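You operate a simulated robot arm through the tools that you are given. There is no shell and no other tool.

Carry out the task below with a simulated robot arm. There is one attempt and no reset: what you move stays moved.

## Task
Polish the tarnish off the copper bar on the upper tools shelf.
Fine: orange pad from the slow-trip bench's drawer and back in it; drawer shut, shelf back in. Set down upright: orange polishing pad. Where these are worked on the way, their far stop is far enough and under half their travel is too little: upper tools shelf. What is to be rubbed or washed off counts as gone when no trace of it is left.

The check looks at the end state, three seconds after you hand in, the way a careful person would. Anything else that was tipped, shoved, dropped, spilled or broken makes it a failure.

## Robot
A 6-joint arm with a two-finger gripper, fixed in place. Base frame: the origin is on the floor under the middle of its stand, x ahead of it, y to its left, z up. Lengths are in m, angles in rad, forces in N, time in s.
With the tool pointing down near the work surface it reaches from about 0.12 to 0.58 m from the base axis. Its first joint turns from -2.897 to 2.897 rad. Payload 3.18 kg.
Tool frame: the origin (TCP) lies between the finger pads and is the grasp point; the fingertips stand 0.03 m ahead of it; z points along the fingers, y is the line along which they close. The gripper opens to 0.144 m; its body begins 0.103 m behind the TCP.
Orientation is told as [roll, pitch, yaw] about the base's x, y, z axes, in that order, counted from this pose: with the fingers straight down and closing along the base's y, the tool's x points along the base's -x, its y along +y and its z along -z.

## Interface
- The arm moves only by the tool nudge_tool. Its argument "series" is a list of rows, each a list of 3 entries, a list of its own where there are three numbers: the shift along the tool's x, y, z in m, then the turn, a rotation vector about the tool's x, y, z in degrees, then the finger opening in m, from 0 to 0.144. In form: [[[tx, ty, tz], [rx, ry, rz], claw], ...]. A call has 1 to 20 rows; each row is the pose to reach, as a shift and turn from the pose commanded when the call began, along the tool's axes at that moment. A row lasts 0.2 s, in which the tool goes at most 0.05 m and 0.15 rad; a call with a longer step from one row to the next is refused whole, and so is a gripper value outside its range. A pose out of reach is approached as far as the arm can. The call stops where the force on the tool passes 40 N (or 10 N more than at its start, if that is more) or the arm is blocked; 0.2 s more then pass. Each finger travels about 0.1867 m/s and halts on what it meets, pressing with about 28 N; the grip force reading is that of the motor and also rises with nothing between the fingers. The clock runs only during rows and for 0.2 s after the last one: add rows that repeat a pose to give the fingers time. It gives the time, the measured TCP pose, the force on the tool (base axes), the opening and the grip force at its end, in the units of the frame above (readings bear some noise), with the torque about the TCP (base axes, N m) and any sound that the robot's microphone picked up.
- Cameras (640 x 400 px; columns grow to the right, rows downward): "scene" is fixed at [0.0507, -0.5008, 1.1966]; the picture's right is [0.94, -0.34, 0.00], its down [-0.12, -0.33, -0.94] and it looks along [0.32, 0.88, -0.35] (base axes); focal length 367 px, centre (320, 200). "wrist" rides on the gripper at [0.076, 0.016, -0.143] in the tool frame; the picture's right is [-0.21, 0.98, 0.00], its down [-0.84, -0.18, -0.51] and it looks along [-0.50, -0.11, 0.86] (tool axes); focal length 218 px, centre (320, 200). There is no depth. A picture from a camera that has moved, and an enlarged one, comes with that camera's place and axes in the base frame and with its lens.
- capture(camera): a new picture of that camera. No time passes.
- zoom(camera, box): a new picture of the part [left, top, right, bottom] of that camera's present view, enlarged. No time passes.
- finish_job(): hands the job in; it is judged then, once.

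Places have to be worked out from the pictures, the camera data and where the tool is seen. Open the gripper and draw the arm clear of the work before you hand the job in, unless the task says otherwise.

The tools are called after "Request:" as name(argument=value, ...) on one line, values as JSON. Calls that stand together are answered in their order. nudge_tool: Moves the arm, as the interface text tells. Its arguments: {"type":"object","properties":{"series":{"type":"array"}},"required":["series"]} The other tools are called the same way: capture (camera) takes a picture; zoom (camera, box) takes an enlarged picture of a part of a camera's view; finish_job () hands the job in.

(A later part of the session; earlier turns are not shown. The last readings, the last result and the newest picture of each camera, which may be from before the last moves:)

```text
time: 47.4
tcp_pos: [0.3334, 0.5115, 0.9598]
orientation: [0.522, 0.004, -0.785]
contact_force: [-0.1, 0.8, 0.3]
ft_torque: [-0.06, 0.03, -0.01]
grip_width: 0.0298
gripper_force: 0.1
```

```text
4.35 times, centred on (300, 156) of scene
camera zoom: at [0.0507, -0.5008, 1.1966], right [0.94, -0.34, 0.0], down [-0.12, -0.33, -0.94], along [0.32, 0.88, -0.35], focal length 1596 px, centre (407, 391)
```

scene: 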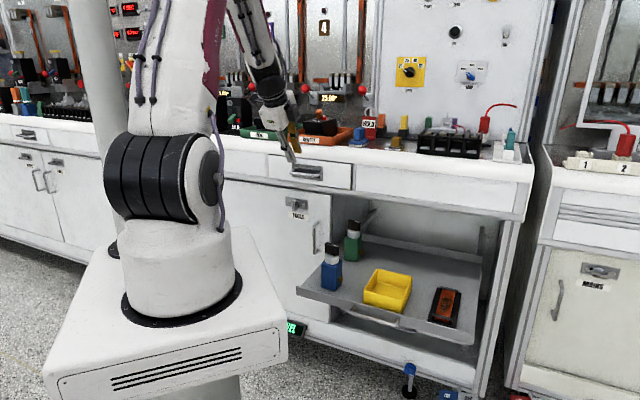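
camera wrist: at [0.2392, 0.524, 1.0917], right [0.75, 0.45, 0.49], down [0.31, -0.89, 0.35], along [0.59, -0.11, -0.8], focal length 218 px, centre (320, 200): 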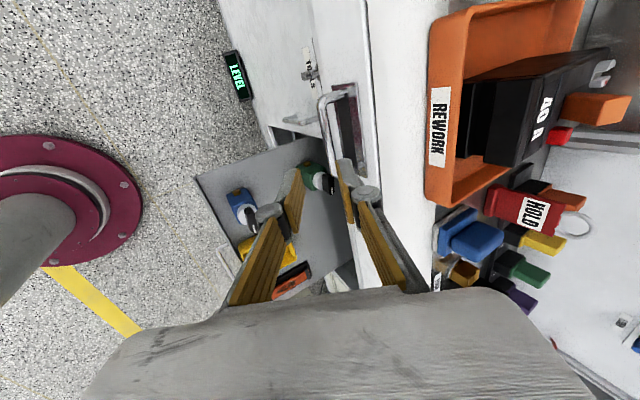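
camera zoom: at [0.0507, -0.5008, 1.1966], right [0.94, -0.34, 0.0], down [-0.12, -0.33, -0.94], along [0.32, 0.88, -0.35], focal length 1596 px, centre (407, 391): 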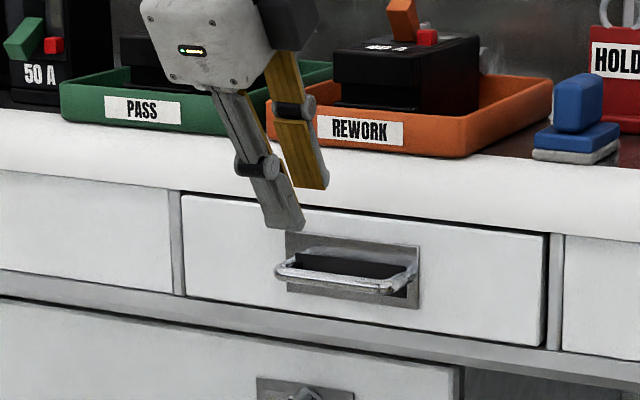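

Triangulated in the tool frame the bar sits at about x +8 mm, y +10 mm, z +102 mm. I shift sideways to centre on it, then advance 8.8 cm along the tool axis.

Request:
nudge_tool(series=[[[0.006, 0.0103, 0.0], [0, 0, 0], 0.03], [[0.006, 0.0103, 0.025], [0, 0, 0], 0.03], [[0.006, 0.0103, 0.045], [0, 0, 0], 0.03], [[0.006, 0.0103, 0.06], [0, 0, 0], 0.03], [[0.006, 0.0103, 0.06], [0, 0, 0], 0.03]])

Request:
zoom(camera="wrist", box=[250, 60, 410, 200])

Request:
zoom(camera="scene", box=[250, 110, 350, 202])

```text
time: 48.6
tcp_pos: [0.3586, 0.5433, 0.914]
orientation: [0.524, 0.002, -0.788]
contact_force: [0.3, 1.1, -0.8]
ft_torque: [0.01, -0.01, -0.02]
grip_width: 0.0297
gripper_force: 0.1
```

```text
2.86 times, centred on (330, 130) of wrist
camera zoom: at [0.2632, 0.5562, 1.0452], right [0.75, 0.45, 0.49], down [0.31, -0.89, 0.35], along [0.59, -0.11, -0.8], focal length 624 px, centre (291, 400)
```

zoom: 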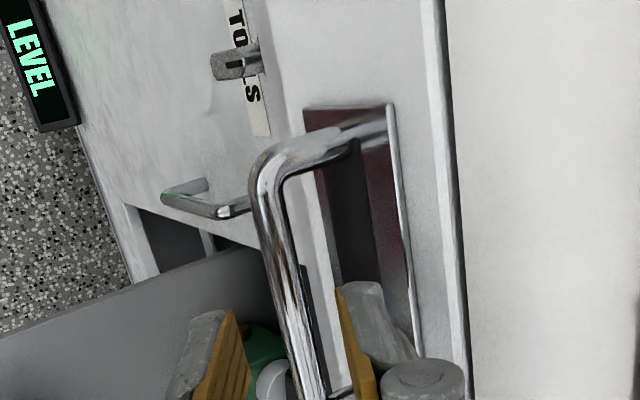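

```text
4.35 times, centred on (300, 156) of scene
camera zoom: at [0.0507, -0.5008, 1.1966], right [0.94, -0.34, 0.0], down [-0.12, -0.33, -0.94], along [0.32, 0.88, -0.35], focal length 1596 px, centre (407, 391)
```

zoom: 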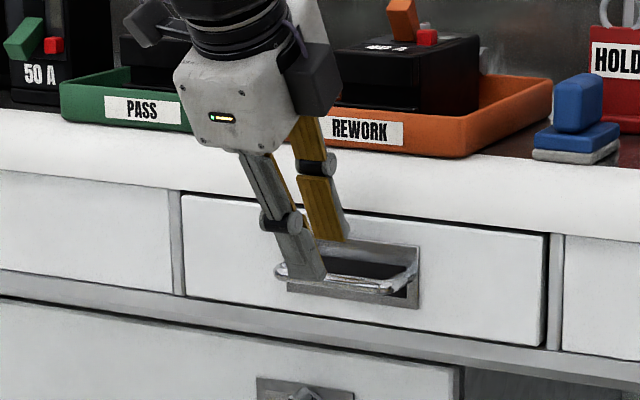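

The bar runs centrally between the two fingertips. I advance the remaining 2.8 cm and close.

Request:
nudge_tool(series=[[[0, 0, 0.014], [0, 0, 0], 0.03], [[0, 0, 0.027], [0, 0, 0], 0.03], [[0, 0, 0.027], [0, 0, 0], 0.03]])

Request:
zoom(camera="wrist", box=[250, 60, 410, 200])

```text
time: 49.4
tcp_pos: [0.3674, 0.5526, 0.8897]
orientation: [0.521, 0.001, -0.786]
contact_force: [-0.1, 0.6, 0.2]
ft_torque: [0.0, 0.05, 0.02]
grip_width: 0.0298
gripper_force: 0.1
```

```text
2.86 times, centred on (330, 130) of wrist
camera zoom: at [0.2729, 0.5655, 1.0211], right [0.75, 0.45, 0.49], down [0.31, -0.89, 0.35], along [0.59, -0.11, -0.8], focal length 624 px, centre (291, 400)
```

zoom: 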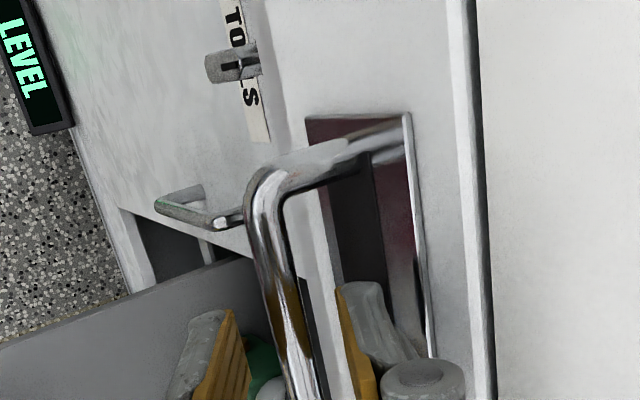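

The bar sits about 15 mm ahead of the TCP, centred, with the far finger behind it. I close.

Request:
nudge_tool(series=[[[0, 0, 0.004], [0, 0, 0], 0.03], [[0, 0, 0.004], [0, 0, 0], 0.0], [[0, 0, 0.004], [0, 0, 0], 0.0]])

```text
time: 50.2
tcp_pos: [0.3681, 0.5525, 0.886]
orientation: [0.52, 0.002, -0.786]
contact_force: [-0.3, -0.4, 1.2]
ft_torque: [-0.09, -0.11, 0.07]
grip_width: 0.0105
gripper_force: 41.0
```

Firm grip with no preload. I pull the drawer straight out, 6 cm first.

Request:
nudge_tool(series=[[[0, -0.0104, -0.006], [0.8, 0, 0], 0.0], [[0, -0.0208, -0.0119], [1.6, 0, 0], 0.0], [[0, -0.0312, -0.0179], [2.4, 0, 0], 0.0], [[0, -0.0417, -0.0239], [3.2, 0, 0], 0.0], [[0, -0.0521, -0.0298], [4, 0, 0], 0.0]])

Request:
capture(camera="wrist")

Request:
capture(camera="scene")

```text
time: 51.4
tcp_pos: [0.326, 0.5123, 0.8878]
orientation: [0.452, 0.002, -0.787]
contact_force: [4.7, -2.7, 5.3]
ft_torque: [-0.16, -0.26, -0.01]
grip_width: 0.0104
gripper_force: 40.7
```

```text
taken
camera wrist: at [0.2389, 0.5312, 1.0221], right [0.77, 0.47, 0.43], down [0.32, -0.87, 0.38], along [0.55, -0.15, -0.82], focal length 218 px, centre (320, 200)
```

wrist: 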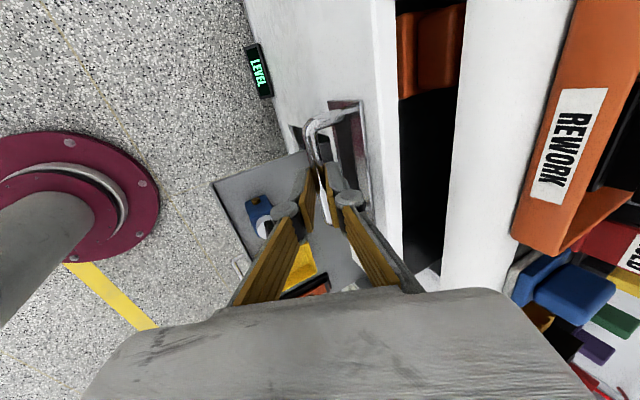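

```text
taken
```

scene: 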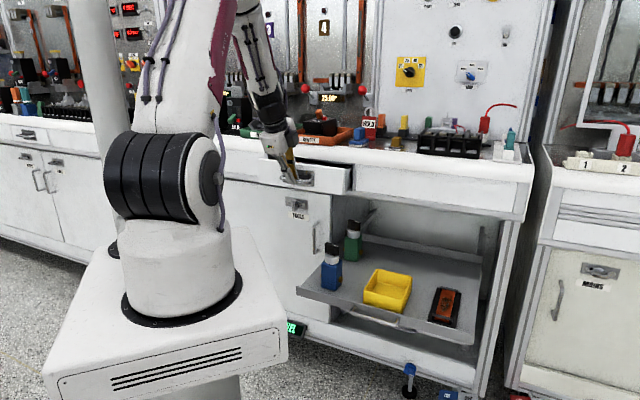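

The drawer is open and something orange shows inside. I pull further, another 12 cm, tilting steeper as the hand comes closer to the base.

Request:
nudge_tool(series=[[[0, -0.0108, -0.0052], [1.4, 0, 0], 0.0], [[0, -0.0216, -0.0105], [2.8, 0, 0], 0.0], [[0, -0.0324, -0.0157], [4.2, 0, 0], 0.0], [[0, -0.0432, -0.021], [5.6, 0, 0], 0.0], [[0, -0.054, -0.0262], [7, 0, 0], 0.0], [[0, -0.0648, -0.0314], [8.4, 0, 0], 0.0], [[0, -0.0756, -0.0367], [9.8, 0, 0], 0.0], [[0, -0.0864, -0.0419], [11.2, 0, 0], 0.0], [[0, -0.0972, -0.0472], [12.6, 0, 0], 0.0], [[0, -0.108, -0.0524], [14, 0, 0], 0.0]])

Request:
capture(camera="wrist")

Request:
capture(camera="scene")

```text
time: 53.6
tcp_pos: [0.2408, 0.4272, 0.8868]
orientation: [0.207, 0.001, -0.785]
contact_force: [7.6, -6.1, 24.6]
ft_torque: [0.05, -0.21, 0.02]
grip_width: 0.0105
gripper_force: 40.9
```

```text
taken
camera wrist: at [0.1775, 0.4704, 1.0294], right [0.82, 0.53, 0.2], down [0.4, -0.8, 0.46], along [0.4, -0.3, -0.87], focal length 218 px, centre (320, 200)
```

wrist: 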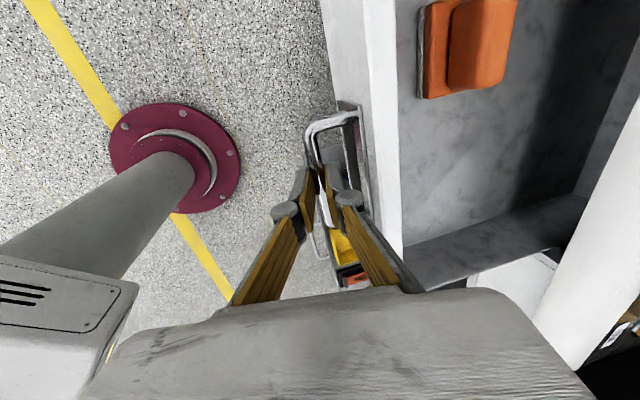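

```text
taken
```

scene: 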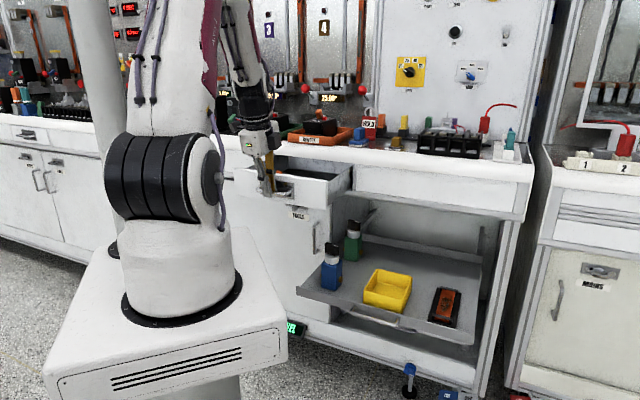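

The orange pad with its grip is visible in the drawer. I pull about 3 cm more (relieving the small vertical load) to make picking easier.

Request:
nudge_tool(series=[[[0, -0.0094, -0.0041], [1, 0, 0], 0.0], [[0, -0.0192, -0.0062], [2, 0, 0], 0.0], [[0, -0.029, -0.0083], [3, 0, 0], 0.0], [[0, -0.0388, -0.0104], [4, 0, 0], 0.0]])

Request:
capture(camera="wrist")

```text
time: 54.6
tcp_pos: [0.211, 0.3972, 0.8868]
orientation: [0.132, -0.001, -0.786]
contact_force: [3.5, -2.1, -24.9]
ft_torque: [0.12, 0.21, 0.09]
grip_width: 0.01
gripper_force: 40.9
```

```text
taken
camera wrist: at [0.1555, 0.449, 1.0302], right [0.83, 0.54, 0.13], down [0.42, -0.77, 0.48], along [0.36, -0.35, -0.87], focal length 218 px, centre (320, 200)
```

wrist: 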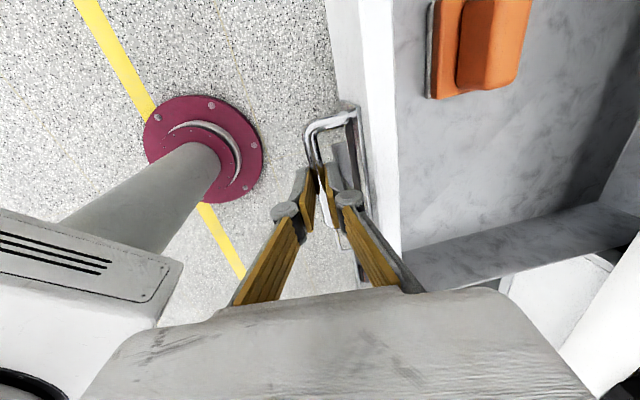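

The drawer is 22 cm open and the pad is well exposed. I open the fingers and lift off the handle.

Request:
nudge_tool(series=[[[0, 0, 0], [0, 0, 0], 0.02], [[0, 0, 0], [0, 0, 0], 0.03], [[0, 0, -0.025], [0, 0, 0], 0.03], [[0, 0, -0.06], [0, 0, 0], 0.03], [[0, 0, -0.1], [0, 0, 0], 0.03], [[0, 0, -0.14], [0, 0, 0], 0.05]])

Request:
capture(camera="wrist")

Request:
capture(camera="scene")

```text
time: 56.0
tcp_pos: [0.1983, 0.3855, 1.0263]
orientation: [0.139, 0.0, -0.785]
contact_force: [0.4, -0.2, -0.6]
ft_torque: [0.0, 0.02, -0.01]
grip_width: 0.0501
gripper_force: 0.2
```

```text
taken
camera wrist: at [0.1416, 0.4348, 1.1705], right [0.83, 0.54, 0.13], down [0.42, -0.77, 0.48], along [0.36, -0.34, -0.87], focal length 218 px, centre (320, 200)
```

wrist: 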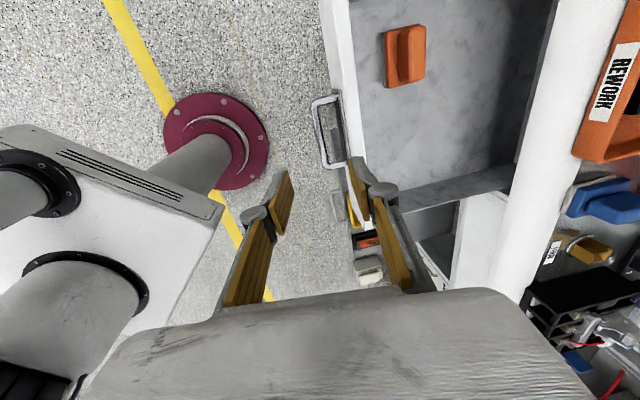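

```text
taken
```

scene: 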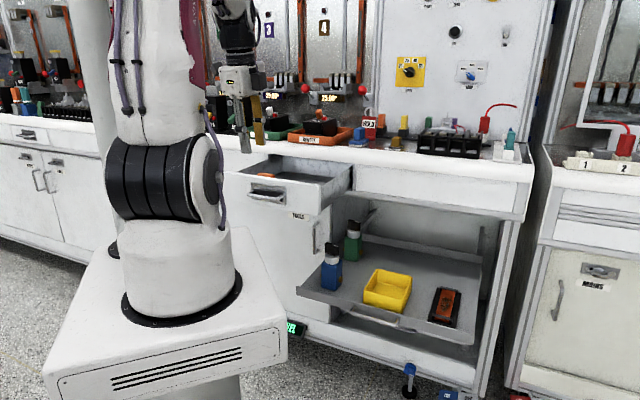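

The drawer stands open with the orange pad inside. I zoom in on the pad to get its position and orientation.

Request:
zoom(camera="wrist", box=[300, 0, 540, 150])

Request:
zoom(camera="scene", box=[230, 145, 360, 226])

```text
2.67 times, centred on (420, 75) of wrist
camera zoom: at [0.1416, 0.4348, 1.1705], right [0.83, 0.54, 0.13], down [0.42, -0.77, 0.48], along [0.36, -0.34, -0.87], focal length 582 px, centre (53, 533)
```

zoom: 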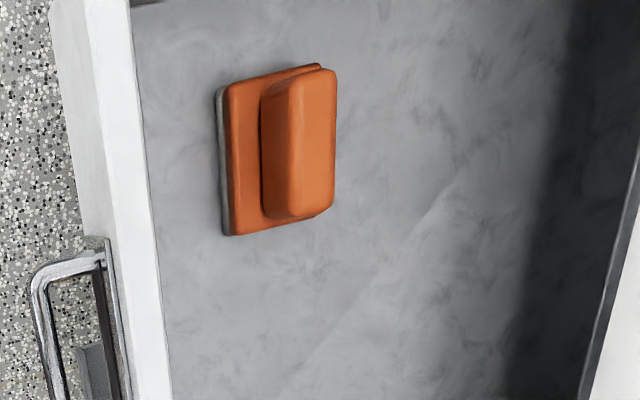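

```text
4.92 times, centred on (295, 186) of scene
camera zoom: at [0.0507, -0.5008, 1.1966], right [0.94, -0.34, 0.0], down [-0.12, -0.33, -0.94], along [0.32, 0.88, -0.35], focal length 1807 px, centre (443, 271)
```

zoom: 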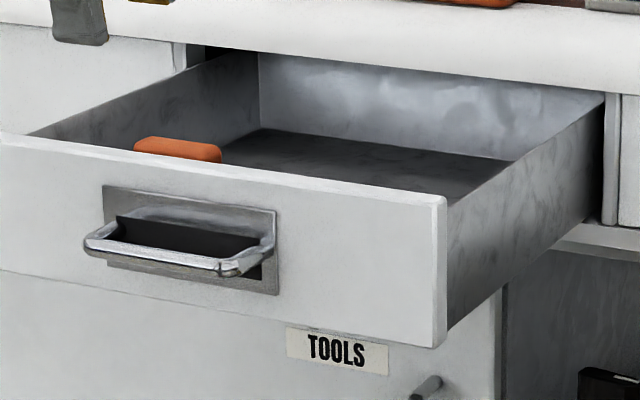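

Both views agree: grip top centre at about [0.257, 0.540, 0.884], long axis along the bench, grip ~2 cm wide and 2.3 cm tall. I move straight above it with the tool made vertical, fingers closing across the grip.

Request:
nudge_tool(series=[[[0.0135, 0.0283, 0.012], [2, 0, 0], 0.05], [[0.0271, 0.0566, 0.025], [4, 0, 0], 0.05], [[0.0406, 0.0849, 0.04], [6, 0, 0], 0.05], [[0.0542, 0.1132, 0.058], [8, 0, 0], 0.05], [[0.0677, 0.1415, 0.0767], [8, 0, 0], 0.05], [[0.0677, 0.1415, 0.0767], [8, 0, 0], 0.05]])

Request:
capture(camera="wrist")

Request:
capture(camera="scene")

```text
time: 57.4
tcp_pos: [0.2481, 0.5155, 0.9364]
orientation: [0.019, 0.01, -0.786]
contact_force: [-0.1, -0.4, -0.7]
ft_torque: [0.0, -0.03, 0.03]
grip_width: 0.0501
gripper_force: 0.1
out of reach, approached as far as the arm can: row 3, 4, 5, 6
```

```text
taken
camera wrist: at [0.2044, 0.577, 1.0807], right [0.84, 0.54, 0.02], down [0.46, -0.73, 0.5], along [0.28, -0.41, -0.87], focal length 218 px, centre (320, 200)
```

wrist: 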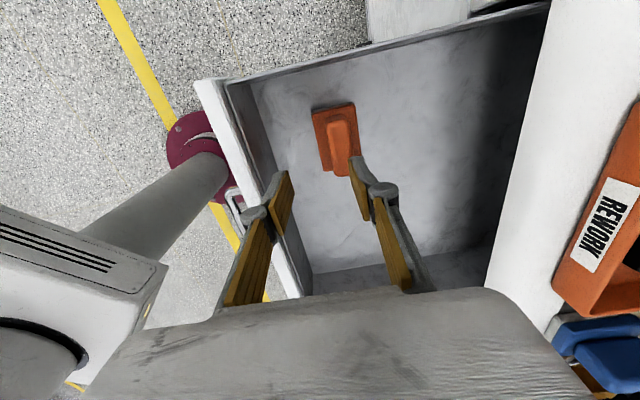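

```text
taken
```

scene: 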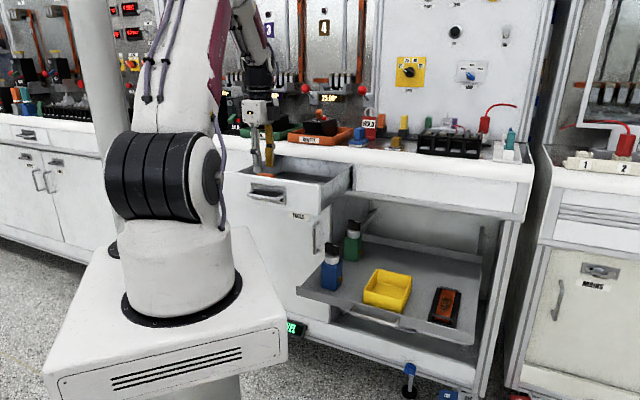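

The vertical tool can't quite reach the pad's radius (~0.60 m), so I'll bring the drawer out a few more centimetres. I lift, close the fingers, and lower them inside the drawer behind its front panel, clear of the pad.

Request:
nudge_tool(series=[[[0, 0, -0.03], [0, 0, 0], 0.05], [[-0.03, -0.008, -0.044], [0, 0, 0], 0.03], [[-0.06, -0.017, -0.044], [0, 0, 0], 0.0], [[-0.089, -0.025, -0.044], [0, 0, 0], 0.0], [[-0.089, -0.025, -0.044], [0, 0, 0], 0.0], [[-0.089, -0.025, -0.02], [0, 0, 0], 0.0], [[-0.089, -0.025, 0.01], [0, 0, 0], 0.0], [[-0.089, -0.025, 0.028], [0, 0, 0], 0.0]])

Request:
capture(camera="wrist")

Request:
capture(camera="scene")

```text
time: 59.2
tcp_pos: [0.2914, 0.4347, 0.9105]
orientation: [-0.001, 0.001, -0.788]
contact_force: [-0.2, 0.0, 0.1]
ft_torque: [0.01, -0.03, 0.02]
grip_width: 0.0
gripper_force: 27.8
out of reach, approached as far as the arm can: row 1, 2, 3, 4, 5
```

```text
taken
camera wrist: at [0.2499, 0.4991, 1.0525], right [0.84, 0.54, 0.0], down [0.47, -0.72, 0.51], along [0.27, -0.43, -0.86], focal length 218 px, centre (320, 200)
```

wrist: 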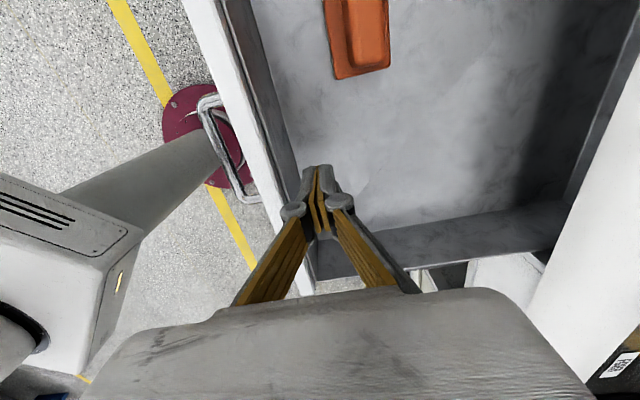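

```text
taken
```

scene: 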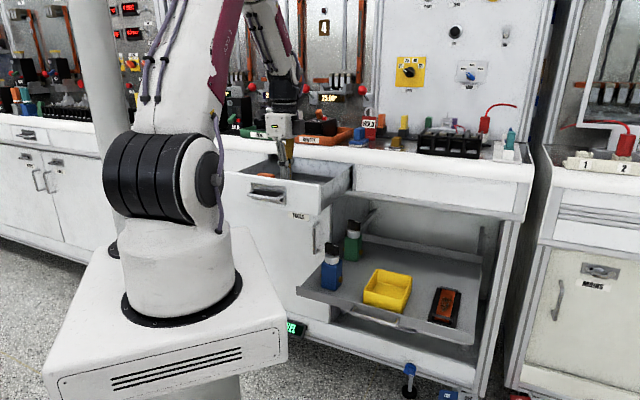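

The closed fingers are inside, just behind the front panel. I push the panel toward the robot by about 5.5 cm, slowly.

Request:
nudge_tool(series=[[[0, -0.01, 0], [0, 0, 0], 0.0], [[0, -0.02, 0], [0, 0, 0], 0.0], [[0, -0.03, 0], [0, 0, 0], 0.0], [[0, -0.04, 0], [0, 0, 0], 0.0], [[0, -0.05, 0], [0, 0, 0], 0.0], [[0, -0.058, 0], [0, 0, 0], 0.0]])

Request:
capture(camera="wrist")

Request:
zoom(camera="scene", box=[230, 130, 360, 211])

```text
time: 60.6
tcp_pos: [0.2544, 0.3957, 0.9117]
orientation: [0.011, 0.003, -0.787]
contact_force: [18.0, 16.3, 17.9]
ft_torque: [-0.11, 0.02, 0.16]
grip_width: 0.0001
gripper_force: 27.8
```

```text
taken
camera wrist: at [0.2108, 0.4595, 1.0552], right [0.84, 0.54, 0.01], down [0.47, -0.73, 0.5], along [0.28, -0.42, -0.86], focal length 218 px, centre (320, 200)
```

wrist: 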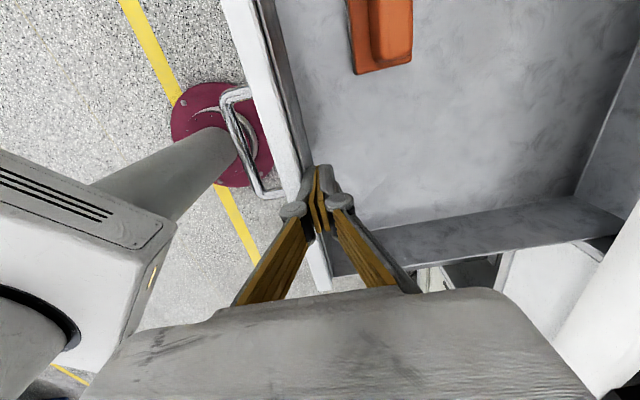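

```text
4.92 times, centred on (295, 170) of scene
camera zoom: at [0.0507, -0.5008, 1.1966], right [0.94, -0.34, 0.0], down [-0.12, -0.33, -0.94], along [0.32, 0.88, -0.35], focal length 1807 px, centre (443, 345)
```

zoom: 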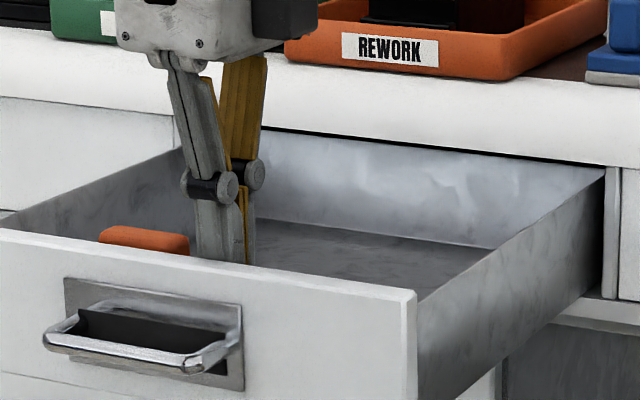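

The drawer is near its full extension. I ease off the panel, lift up, and look at the pad again from above.

Request:
nudge_tool(series=[[[0, 0.008, 0], [0, 0, 0], 0.0], [[0, 0.012, -0.02], [0, 0, 0], 0.0], [[0, 0.012, -0.06], [0, 0, 0], 0.02], [[0.015, 0.012, -0.09], [0, 0, 0], 0.05], [[0.015, 0.012, -0.09], [0, 0, 0], 0.05]])

Request:
capture(camera="wrist")

Request:
zoom(camera="scene", box=[220, 130, 350, 211])

```text
time: 61.0
tcp_pos: [0.2547, 0.3965, 0.9114]
orientation: [-0.003, 0.001, -0.787]
contact_force: [0.8, 1.2, 3.9]
ft_torque: [-0.09, 0.07, 0.03]
grip_width: 0.0004
gripper_force: 27.9
stopped in row 1: the force on the tool passed its limit at 45 N (the readings are from after the stop); the commanded pose is now the measured one
```

```text
taken
camera wrist: at [0.2124, 0.4615, 1.0546], right [0.84, 0.54, 0.0], down [0.47, -0.72, 0.51], along [0.27, -0.43, -0.86], focal length 218 px, centre (320, 200)
```

wrist: 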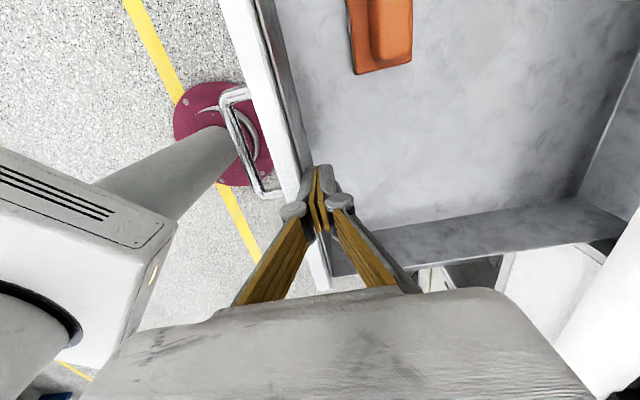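

```text
4.92 times, centred on (285, 170) of scene
camera zoom: at [0.0507, -0.5008, 1.1966], right [0.94, -0.34, 0.0], down [-0.12, -0.33, -0.94], along [0.32, 0.88, -0.35], focal length 1807 px, centre (492, 345)
```

zoom: 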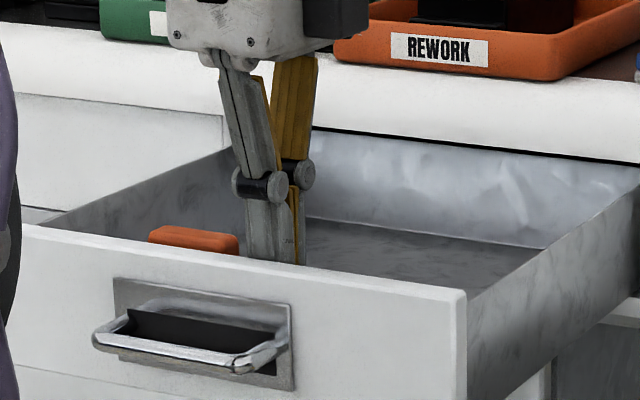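

The force transient passed and the tool is now unloaded. I lift out gently.

Request:
nudge_tool(series=[[[0, 0.003, -0.005], [0, 0, 0], 0.0], [[0, 0.008, -0.02], [0, 0, 0], 0.0], [[0, 0.012, -0.05], [0, 0, 0], 0.0], [[0.015, 0.012, -0.08], [0, 0, 0], 0.03], [[0.03, 0.03, -0.09], [0, 0, 0], 0.05], [[0.03, 0.03, -0.09], [0, 0, 0], 0.05]])

Request:
capture(camera="wrist")

Request:
zoom(camera="scene", box=[220, 130, 350, 211])

```text
time: 62.4
tcp_pos: [0.2505, 0.4295, 0.9814]
orientation: [0.009, 0.005, -0.787]
contact_force: [0.1, -0.1, 0.1]
ft_torque: [0.03, 0.0, -0.02]
grip_width: 0.0498
gripper_force: 0.1
out of reach, approached as far as the arm can: row 4, 5, 6
```

```text
taken
camera wrist: at [0.2064, 0.4932, 1.1239], right [0.84, 0.54, 0.01], down [0.47, -0.73, 0.5], along [0.28, -0.42, -0.86], focal length 218 px, centre (320, 200)
```

wrist: 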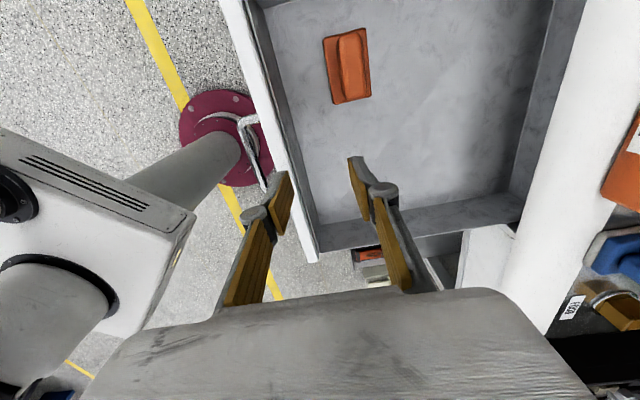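

```text
4.92 times, centred on (285, 170) of scene
camera zoom: at [0.0507, -0.5008, 1.1966], right [0.94, -0.34, 0.0], down [-0.12, -0.33, -0.94], along [0.32, 0.88, -0.35], focal length 1807 px, centre (492, 345)
```

zoom: 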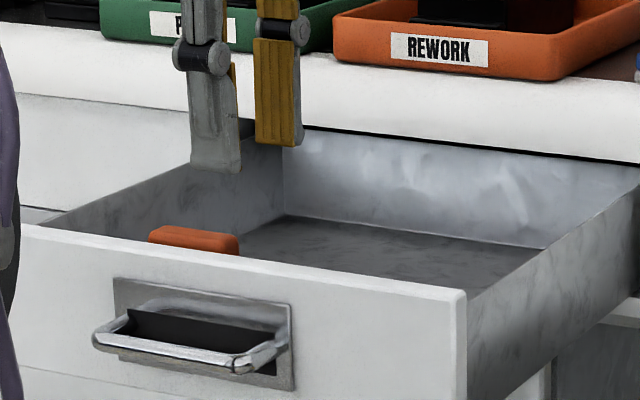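

The vertical tool is limited at greater heights too, but lower poses work. I zoom in to re-localise the pad in the fully opened drawer.

Request:
zoom(camera="wrist", box=[260, 0, 460, 125])

```text
3.20 times, centred on (360, 62) of wrist
camera zoom: at [0.2064, 0.4932, 1.1239], right [0.84, 0.54, 0.01], down [0.47, -0.73, 0.5], along [0.28, -0.42, -0.86], focal length 698 px, centre (192, 640)
```

zoom: 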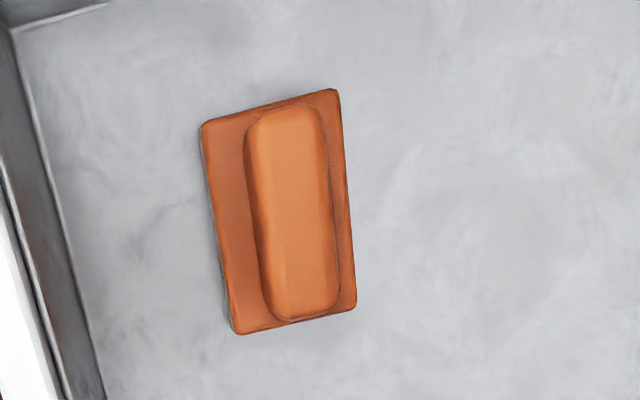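

Grip top centre is now about [0.2305, 0.514, 0.885], aligned with the bench direction. I move over it at a reachable height.

Request:
nudge_tool(series=[[[0.02, 0.015, 0.008], [0, 0, 0], 0.05], [[0.045, 0.03, 0.022], [0, 0, 0], 0.05], [[0.0735, 0.0452, 0.045], [0, 0, 0], 0.05], [[0.0735, 0.0452, 0.048], [0, 0, 0], 0.05]])

Request:
capture(camera="wrist")

Request:
zoom(camera="scene", box=[220, 110, 350, 191])

```text
time: 63.4
tcp_pos: [0.229, 0.513, 0.9312]
orientation: [0.001, 0.006, -0.786]
contact_force: [-0.5, 1.3, -0.1]
ft_torque: [-0.01, 0.02, -0.01]
grip_width: 0.0498
gripper_force: 0.0
out of reach, approached as far as the arm can: row 1, 2
```

```text
taken
camera wrist: at [0.1868, 0.5778, 1.074], right [0.84, 0.54, 0.0], down [0.47, -0.72, 0.5], along [0.27, -0.42, -0.86], focal length 218 px, centre (320, 200)
```

wrist: 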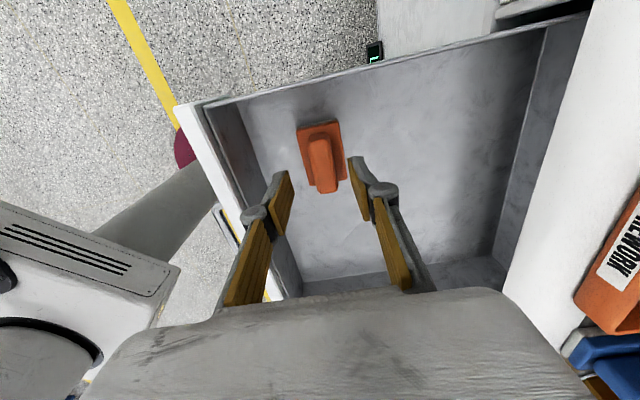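

```text
4.92 times, centred on (285, 150) of scene
camera zoom: at [0.0507, -0.5008, 1.1966], right [0.94, -0.34, 0.0], down [-0.12, -0.33, -0.94], along [0.32, 0.88, -0.35], focal length 1807 px, centre (492, 444)
```

zoom: 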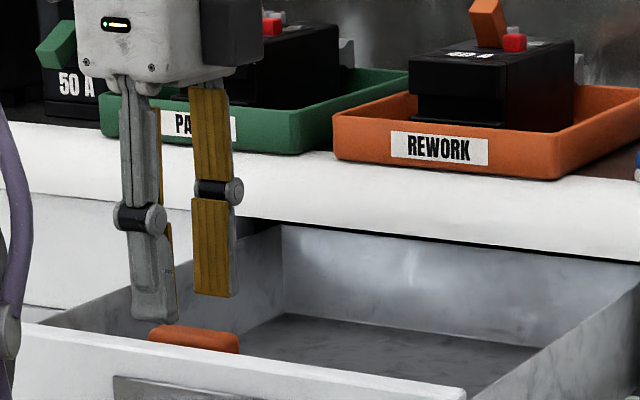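

The fingers straddle the grip well; a 4 mm shift centres it. I descend to 2 mm above the pad's base plate and close.

Request:
nudge_tool(series=[[[0.004, 0.001, 0.015], [0, 0, 0], 0.05], [[0.004, 0.001, 0.03], [0, 0, 0], 0.05], [[0.004, 0.001, 0.038], [0, 0, 0], 0.05], [[0.004, 0.001, 0.038], [0, 0, 0], 0.05]])

Request:
zoom(camera="wrist", box=[240, 90, 400, 190])

Request:
zoom(camera="scene", box=[220, 130, 320, 192])

```text
time: 64.4
tcp_pos: [0.2275, 0.5162, 0.8942]
orientation: [-0.003, 0.003, -0.786]
contact_force: [-0.1, -0.3, 0.2]
ft_torque: [-0.03, 0.0, 0.02]
grip_width: 0.0497
gripper_force: 0.0
```

```text
4.00 times, centred on (320, 140) of wrist
camera zoom: at [0.1852, 0.5817, 1.0365], right [0.84, 0.54, 0.0], down [0.47, -0.72, 0.51], along [0.27, -0.43, -0.86], focal length 873 px, centre (320, 440)
```

zoom: 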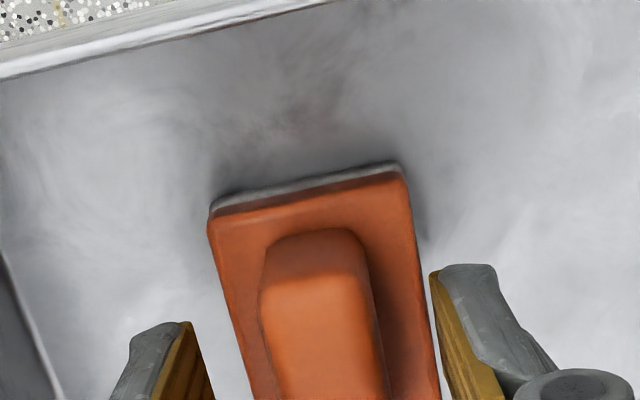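

```text
6.40 times, centred on (270, 161) of scene
camera zoom: at [0.0507, -0.5008, 1.1966], right [0.94, -0.34, 0.0], down [-0.12, -0.33, -0.94], along [0.32, 0.88, -0.35], focal length 2350 px, centre (640, 450)
```

zoom: 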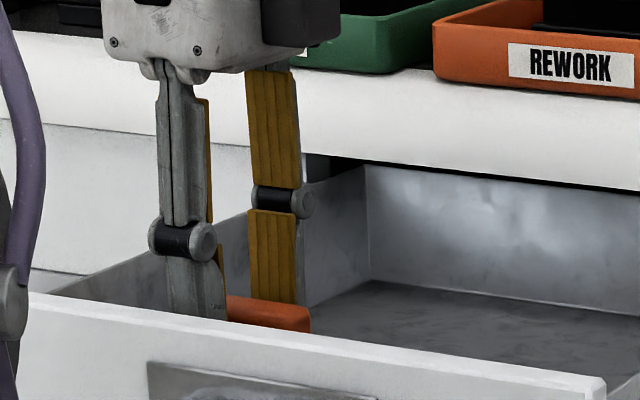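

Fingertips are just above the base plate on both sides. I close on the grip.

Request:
nudge_tool(series=[[[0, 0, 0], [0, 0, 0], 0.03], [[0, 0, 0], [0, 0, 0], 0.01], [[0, 0, 0], [0, 0, 0], 0.0], [[0, 0, 0], [0, 0, 0], 0.0]])

Request:
zoom(camera="wrist", box=[240, 90, 400, 190])

```text
time: 65.4
tcp_pos: [0.2274, 0.5168, 0.8938]
orientation: [-0.004, 0.001, -0.787]
contact_force: [-0.3, 0.1, -0.2]
ft_torque: [0.02, 0.05, -0.01]
grip_width: 0.0216
gripper_force: 28.1
```

```text
4.00 times, centred on (320, 140) of wrist
camera zoom: at [0.1852, 0.5817, 1.0367], right [0.84, 0.54, 0.0], down [0.47, -0.72, 0.51], along [0.27, -0.43, -0.86], focal length 873 px, centre (320, 440)
```

zoom: 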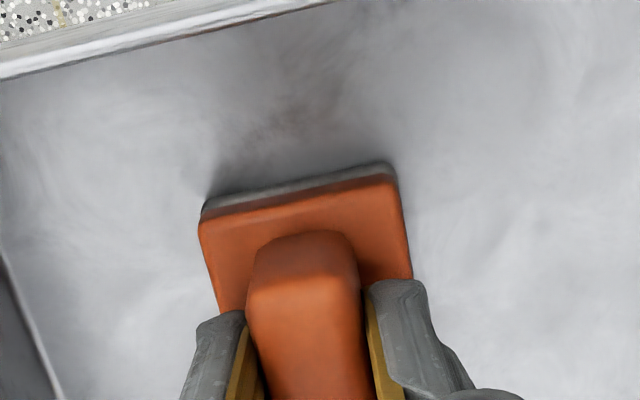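

The pad is gripped (21.6 mm). I lift it and move inward/rightward out of the drawer, staying within the reachable heights.

Request:
nudge_tool(series=[[[0, 0, -0.01], [0, 0, 0], 0.0], [[0, 0, -0.022], [0, 0, 0], 0.0], [[-0.02, -0.012, -0.032], [0, 0, 0], 0.0], [[-0.042, -0.0241, -0.045], [0, 0, 0], 0.0], [[-0.06, -0.028, -0.058], [0, 0, 0], 0.0], [[-0.0774, -0.0311, -0.071], [0, 0, 0], 0.0], [[-0.1056, -0.0311, -0.076], [0, 0, 0], 0.0]])

Request:
capture(camera="wrist")

Request:
capture(camera="scene")

```text
time: 67.0
tcp_pos: [0.2799, 0.4202, 0.97]
orientation: [-0.002, 0.001, -0.786]
contact_force: [-0.1, -0.6, -0.2]
ft_torque: [-0.03, -0.02, 0.0]
grip_width: 0.0212
gripper_force: 27.7
```

```text
taken
camera wrist: at [0.2373, 0.485, 1.1125], right [0.84, 0.54, 0.0], down [0.47, -0.72, 0.51], along [0.27, -0.43, -0.86], focal length 218 px, centre (320, 200)
```

wrist: 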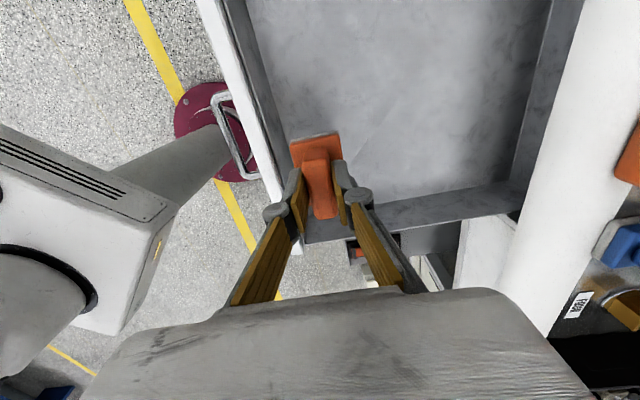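

```text
taken
```

scene: 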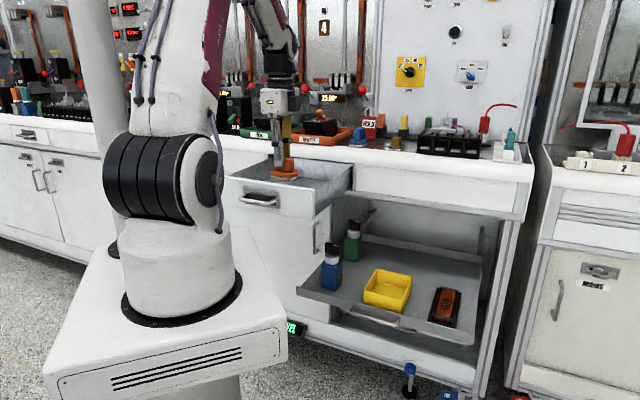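

The pad is out and level. I carry it over to above the pulled-out shelf near the copper bar, descending as I go outward.

Request:
nudge_tool(series=[[[-0.0401, -0.0023, 0], [0, 0, 0], 0.0], [[-0.0803, -0.0047, 0], [0, 0, 0], 0.0], [[-0.1204, -0.007, 0], [0, 0, 0], 0.0], [[-0.1652, -0.0093, 0.0033], [0, 0, 0], 0.0], [[-0.21, -0.0117, 0.0067], [0, 0, 0], 0.0], [[-0.2548, -0.014, 0.01], [0, 0, 0], 0.0], [[-0.2878, -0.0093, 0.03], [0, 0, 0], 0.0], [[-0.3207, -0.0045, 0.05], [0, 0, 0], 0.0], [[-0.3537, 0.0002, 0.07], [0, 0, 0], 0.0], [[-0.3796, 0.012, 0.1033], [0, 0, 0], 0.0], [[-0.4056, 0.0238, 0.1367], [0, 0, 0], 0.0], [[-0.4315, 0.0356, 0.17], [0, 0, 0], 0.0]])

Request:
capture(camera="wrist")

Request:
capture(camera="scene")

```text
time: 69.6
tcp_pos: [0.6092, 0.1402, 0.7985]
orientation: [-0.002, 0.004, -0.785]
contact_force: [0.3, -0.2, -1.1]
ft_torque: [0.01, 0.0, -0.03]
grip_width: 0.0213
gripper_force: 27.3
```

```text
taken
camera wrist: at [0.5672, 0.2051, 0.9411], right [0.84, 0.54, 0.0], down [0.47, -0.72, 0.51], along [0.27, -0.43, -0.86], focal length 218 px, centre (320, 200)
```

wrist: 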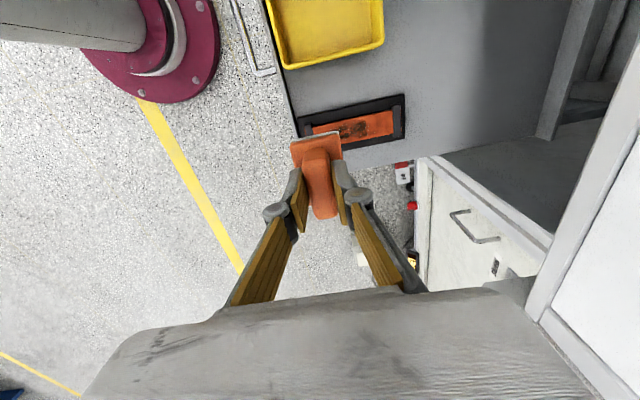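

```text
taken
```

scene: 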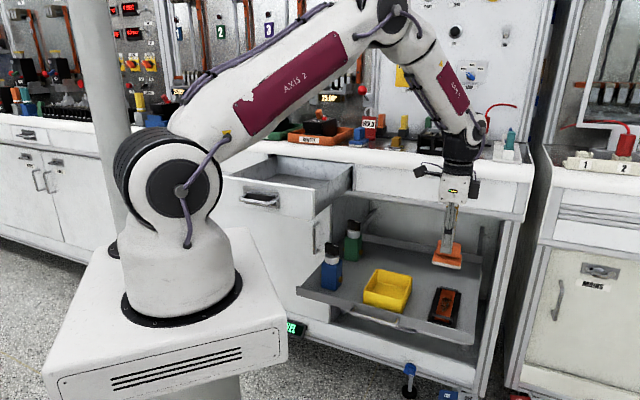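

The pad is now above the shelf area. I zoom both cameras on the copper bar to triangulate its height and position.

Request:
zoom(camera="wrist", box=[280, 70, 440, 170])

Request:
zoom(camera="scene", box=[410, 275, 490, 335])

```text
4.00 times, centred on (360, 120) of wrist
camera zoom: at [0.5672, 0.2051, 0.9411], right [0.84, 0.54, 0.0], down [0.47, -0.72, 0.51], along [0.27, -0.43, -0.86], focal length 873 px, centre (160, 520)
```

zoom: 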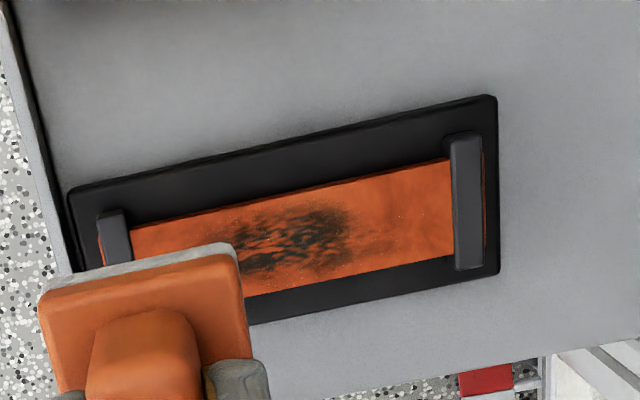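

```text
6.67 times, centred on (450, 305) of scene
camera zoom: at [0.0507, -0.5008, 1.1966], right [0.94, -0.34, 0.0], down [-0.12, -0.33, -0.94], along [0.32, 0.88, -0.35], focal length 2448 px, centre (-547, -500)
```

zoom: 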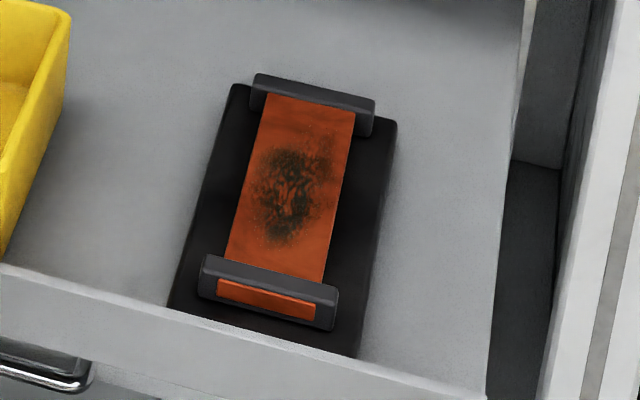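

Triangulation puts the copper strip at n 0.52–0.64, e 0.327–0.362 with its top near z = 0.589; the tarnish spans n ≈ 0.55–0.625. I move the pad directly above the strip's centre, 4–5 cm up.

Request:
nudge_tool(series=[[[-0.0034, 0.0128, 0.03], [0, 0, 0], 0.0], [[-0.0067, 0.0256, 0.06], [0, 0, 0], 0.0], [[-0.01, 0.0383, 0.09], [0, 0, 0], 0.0], [[-0.0134, 0.0511, 0.1185], [0, 0, 0], 0.0], [[-0.0134, 0.0511, 0.1185], [0, 0, 0], 0.0]])

Request:
capture(camera="wrist")

Request:
zoom(camera="scene", box=[390, 225, 510, 335])

```text
time: 70.8
tcp_pos: [0.6552, 0.1686, 0.6811]
orientation: [-0.001, 0.004, -0.787]
contact_force: [-0.2, 0.5, -0.4]
ft_torque: [0.02, 0.0, 0.03]
grip_width: 0.0212
gripper_force: 28.0
```

```text
taken
camera wrist: at [0.6132, 0.2321, 0.8233], right [0.84, 0.54, 0.0], down [0.47, -0.72, 0.51], along [0.27, -0.43, -0.86], focal length 218 px, centre (320, 200)
```

wrist: 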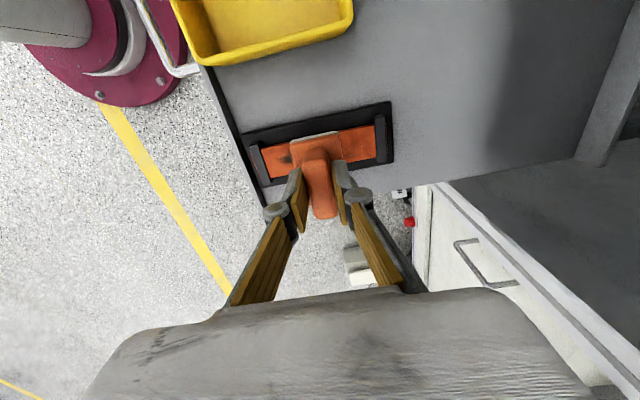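

```text
3.64 times, centred on (450, 280) of scene
camera zoom: at [0.0507, -0.5008, 1.1966], right [0.94, -0.34, 0.0], down [-0.12, -0.33, -0.94], along [0.32, 0.88, -0.35], focal length 1335 px, centre (-153, -91)
```

zoom: 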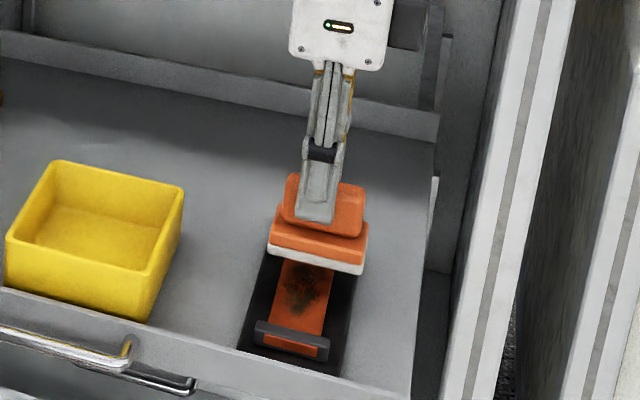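

The pad hovers over the strip. I descend 4 cm, then will feel for contact in small steps.

Request:
nudge_tool(series=[[[0, -0.001, 0.015], [0, 0, 0], 0.0], [[0, -0.001, 0.03], [0, 0, 0], 0.0], [[0, -0.001, 0.038], [0, 0, 0], 0.0], [[0, -0.001, 0.041], [0, 0, 0], 0.0]])

Request:
zoom(camera="wrist", box=[220, 80, 420, 205])

Request:
zoom(camera="scene", box=[400, 255, 500, 335])

```text
time: 71.8
tcp_pos: [0.6555, 0.1662, 0.642]
orientation: [0.001, 0.0, -0.788]
contact_force: [1.5, -1.3, 21.4]
ft_torque: [-0.08, -0.12, -0.09]
grip_width: 0.022
gripper_force: 27.8
```

```text
3.20 times, centred on (320, 142) of wrist
camera zoom: at [0.6125, 0.2306, 0.7832], right [0.84, 0.54, 0.0], down [0.47, -0.72, 0.51], along [0.28, -0.43, -0.86], focal length 698 px, centre (320, 384)
```

zoom: 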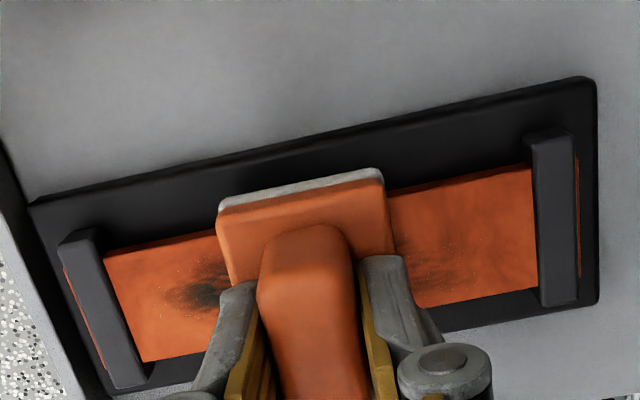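

```text
5.00 times, centred on (450, 295) of scene
camera zoom: at [0.0507, -0.5008, 1.1966], right [0.94, -0.34, 0.0], down [-0.12, -0.33, -0.94], along [0.32, 0.88, -0.35], focal length 1836 px, centre (-330, -275)
```

zoom: 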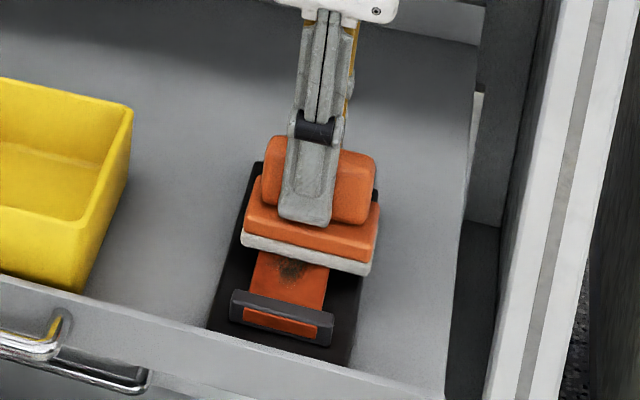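

Contact at 21 N with the pad centred on the strip. I start rubbing back and forth along the strip between the clamps, keeping this pressure.

Request:
nudge_tool(series=[[[0, 0.012, 0], [0, 0, 0], 0.0], [[0, 0.022, 0], [0, 0, 0], 0.0], [[0, 0.028, 0], [0, 0, 0], 0.0], [[0, 0.018, 0], [0, 0, 0], 0.0], [[0, 0.006, 0], [0, 0, 0], 0.0], [[0, -0.006, 0], [0, 0, 0], 0.0], [[0, -0.016, 0], [0, 0, 0], 0.0], [[0, -0.022, 0], [0, 0, 0], 0.0], [[0, -0.012, 0], [0, 0, 0], 0.0], [[0, 0, 0], [0, 0, 0], 0.0]])

Request:
zoom(camera="wrist", box=[220, 80, 420, 205])

```text
time: 74.0
tcp_pos: [0.6544, 0.1654, 0.6406]
orientation: [-0.004, 0.001, -0.787]
contact_force: [0.6, -0.5, -0.8]
ft_torque: [0.02, -0.02, 0.0]
grip_width: 0.0212
gripper_force: 28.5
```

```text
3.20 times, centred on (320, 142) of wrist
camera zoom: at [0.6119, 0.2308, 0.7821], right [0.84, 0.54, 0.0], down [0.47, -0.72, 0.51], along [0.27, -0.43, -0.86], focal length 698 px, centre (320, 384)
```

zoom: 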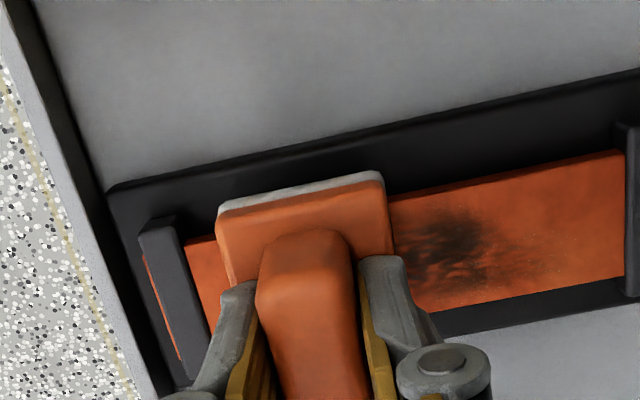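

The shelf slid inward ~2.4 cm with the friction (it moves freely along n), so rubbing along n is ineffective. I'll instead rub across the strip (along e), where the shelf cannot move: lift, re-centre on the tarnish, and lower again.

Request:
nudge_tool(series=[[[0, 0, -0.012], [0, 0, 0], 0.0], [[0, 0.022, -0.012], [0, 0, 0], 0.0], [[0, 0.042, -0.012], [0, 0, 0], 0.0], [[0, 0.042, -0.004], [0, 0, 0], 0.0], [[0, 0.042, 0.001], [0, 0, 0], 0.0], [[0, 0.042, 0.003], [0, 0, 0], 0.0]])

Request:
zoom(camera="wrist", box=[220, 80, 420, 205])

Request:
zoom(camera="scene", box=[400, 255, 500, 335])

```text
time: 75.4
tcp_pos: [0.6836, 0.1963, 0.6392]
orientation: [0.0, 0.002, -0.784]
contact_force: [-5.8, 3.4, 18.1]
ft_torque: [0.28, 0.44, -0.02]
grip_width: 0.0213
gripper_force: 28.0
```

```text
3.20 times, centred on (320, 142) of wrist
camera zoom: at [0.6419, 0.261, 0.7816], right [0.84, 0.54, 0.0], down [0.47, -0.72, 0.51], along [0.28, -0.42, -0.86], focal length 698 px, centre (320, 384)
```

zoom: 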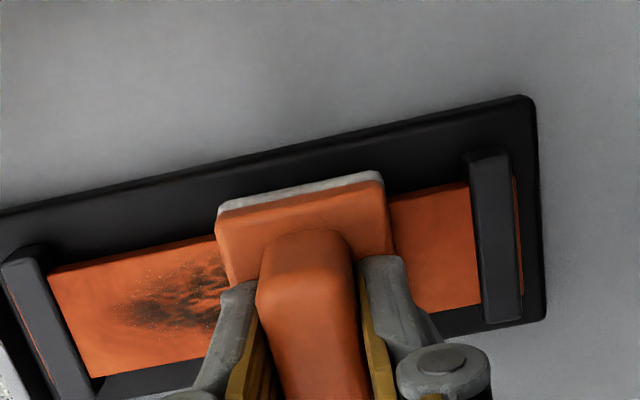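

```text
5.00 times, centred on (450, 295) of scene
camera zoom: at [0.0507, -0.5008, 1.1966], right [0.94, -0.34, 0.0], down [-0.12, -0.33, -0.94], along [0.32, 0.88, -0.35], focal length 1836 px, centre (-330, -275)
```

zoom: 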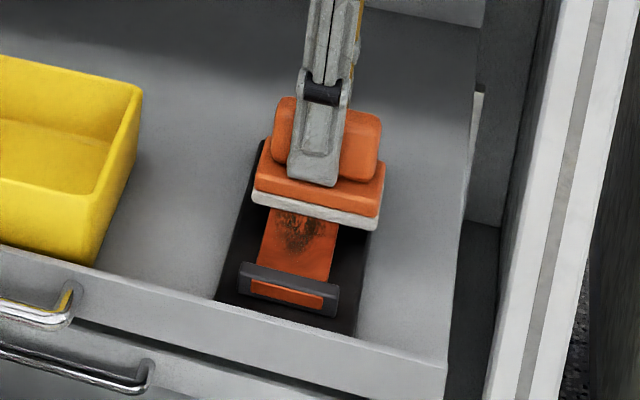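

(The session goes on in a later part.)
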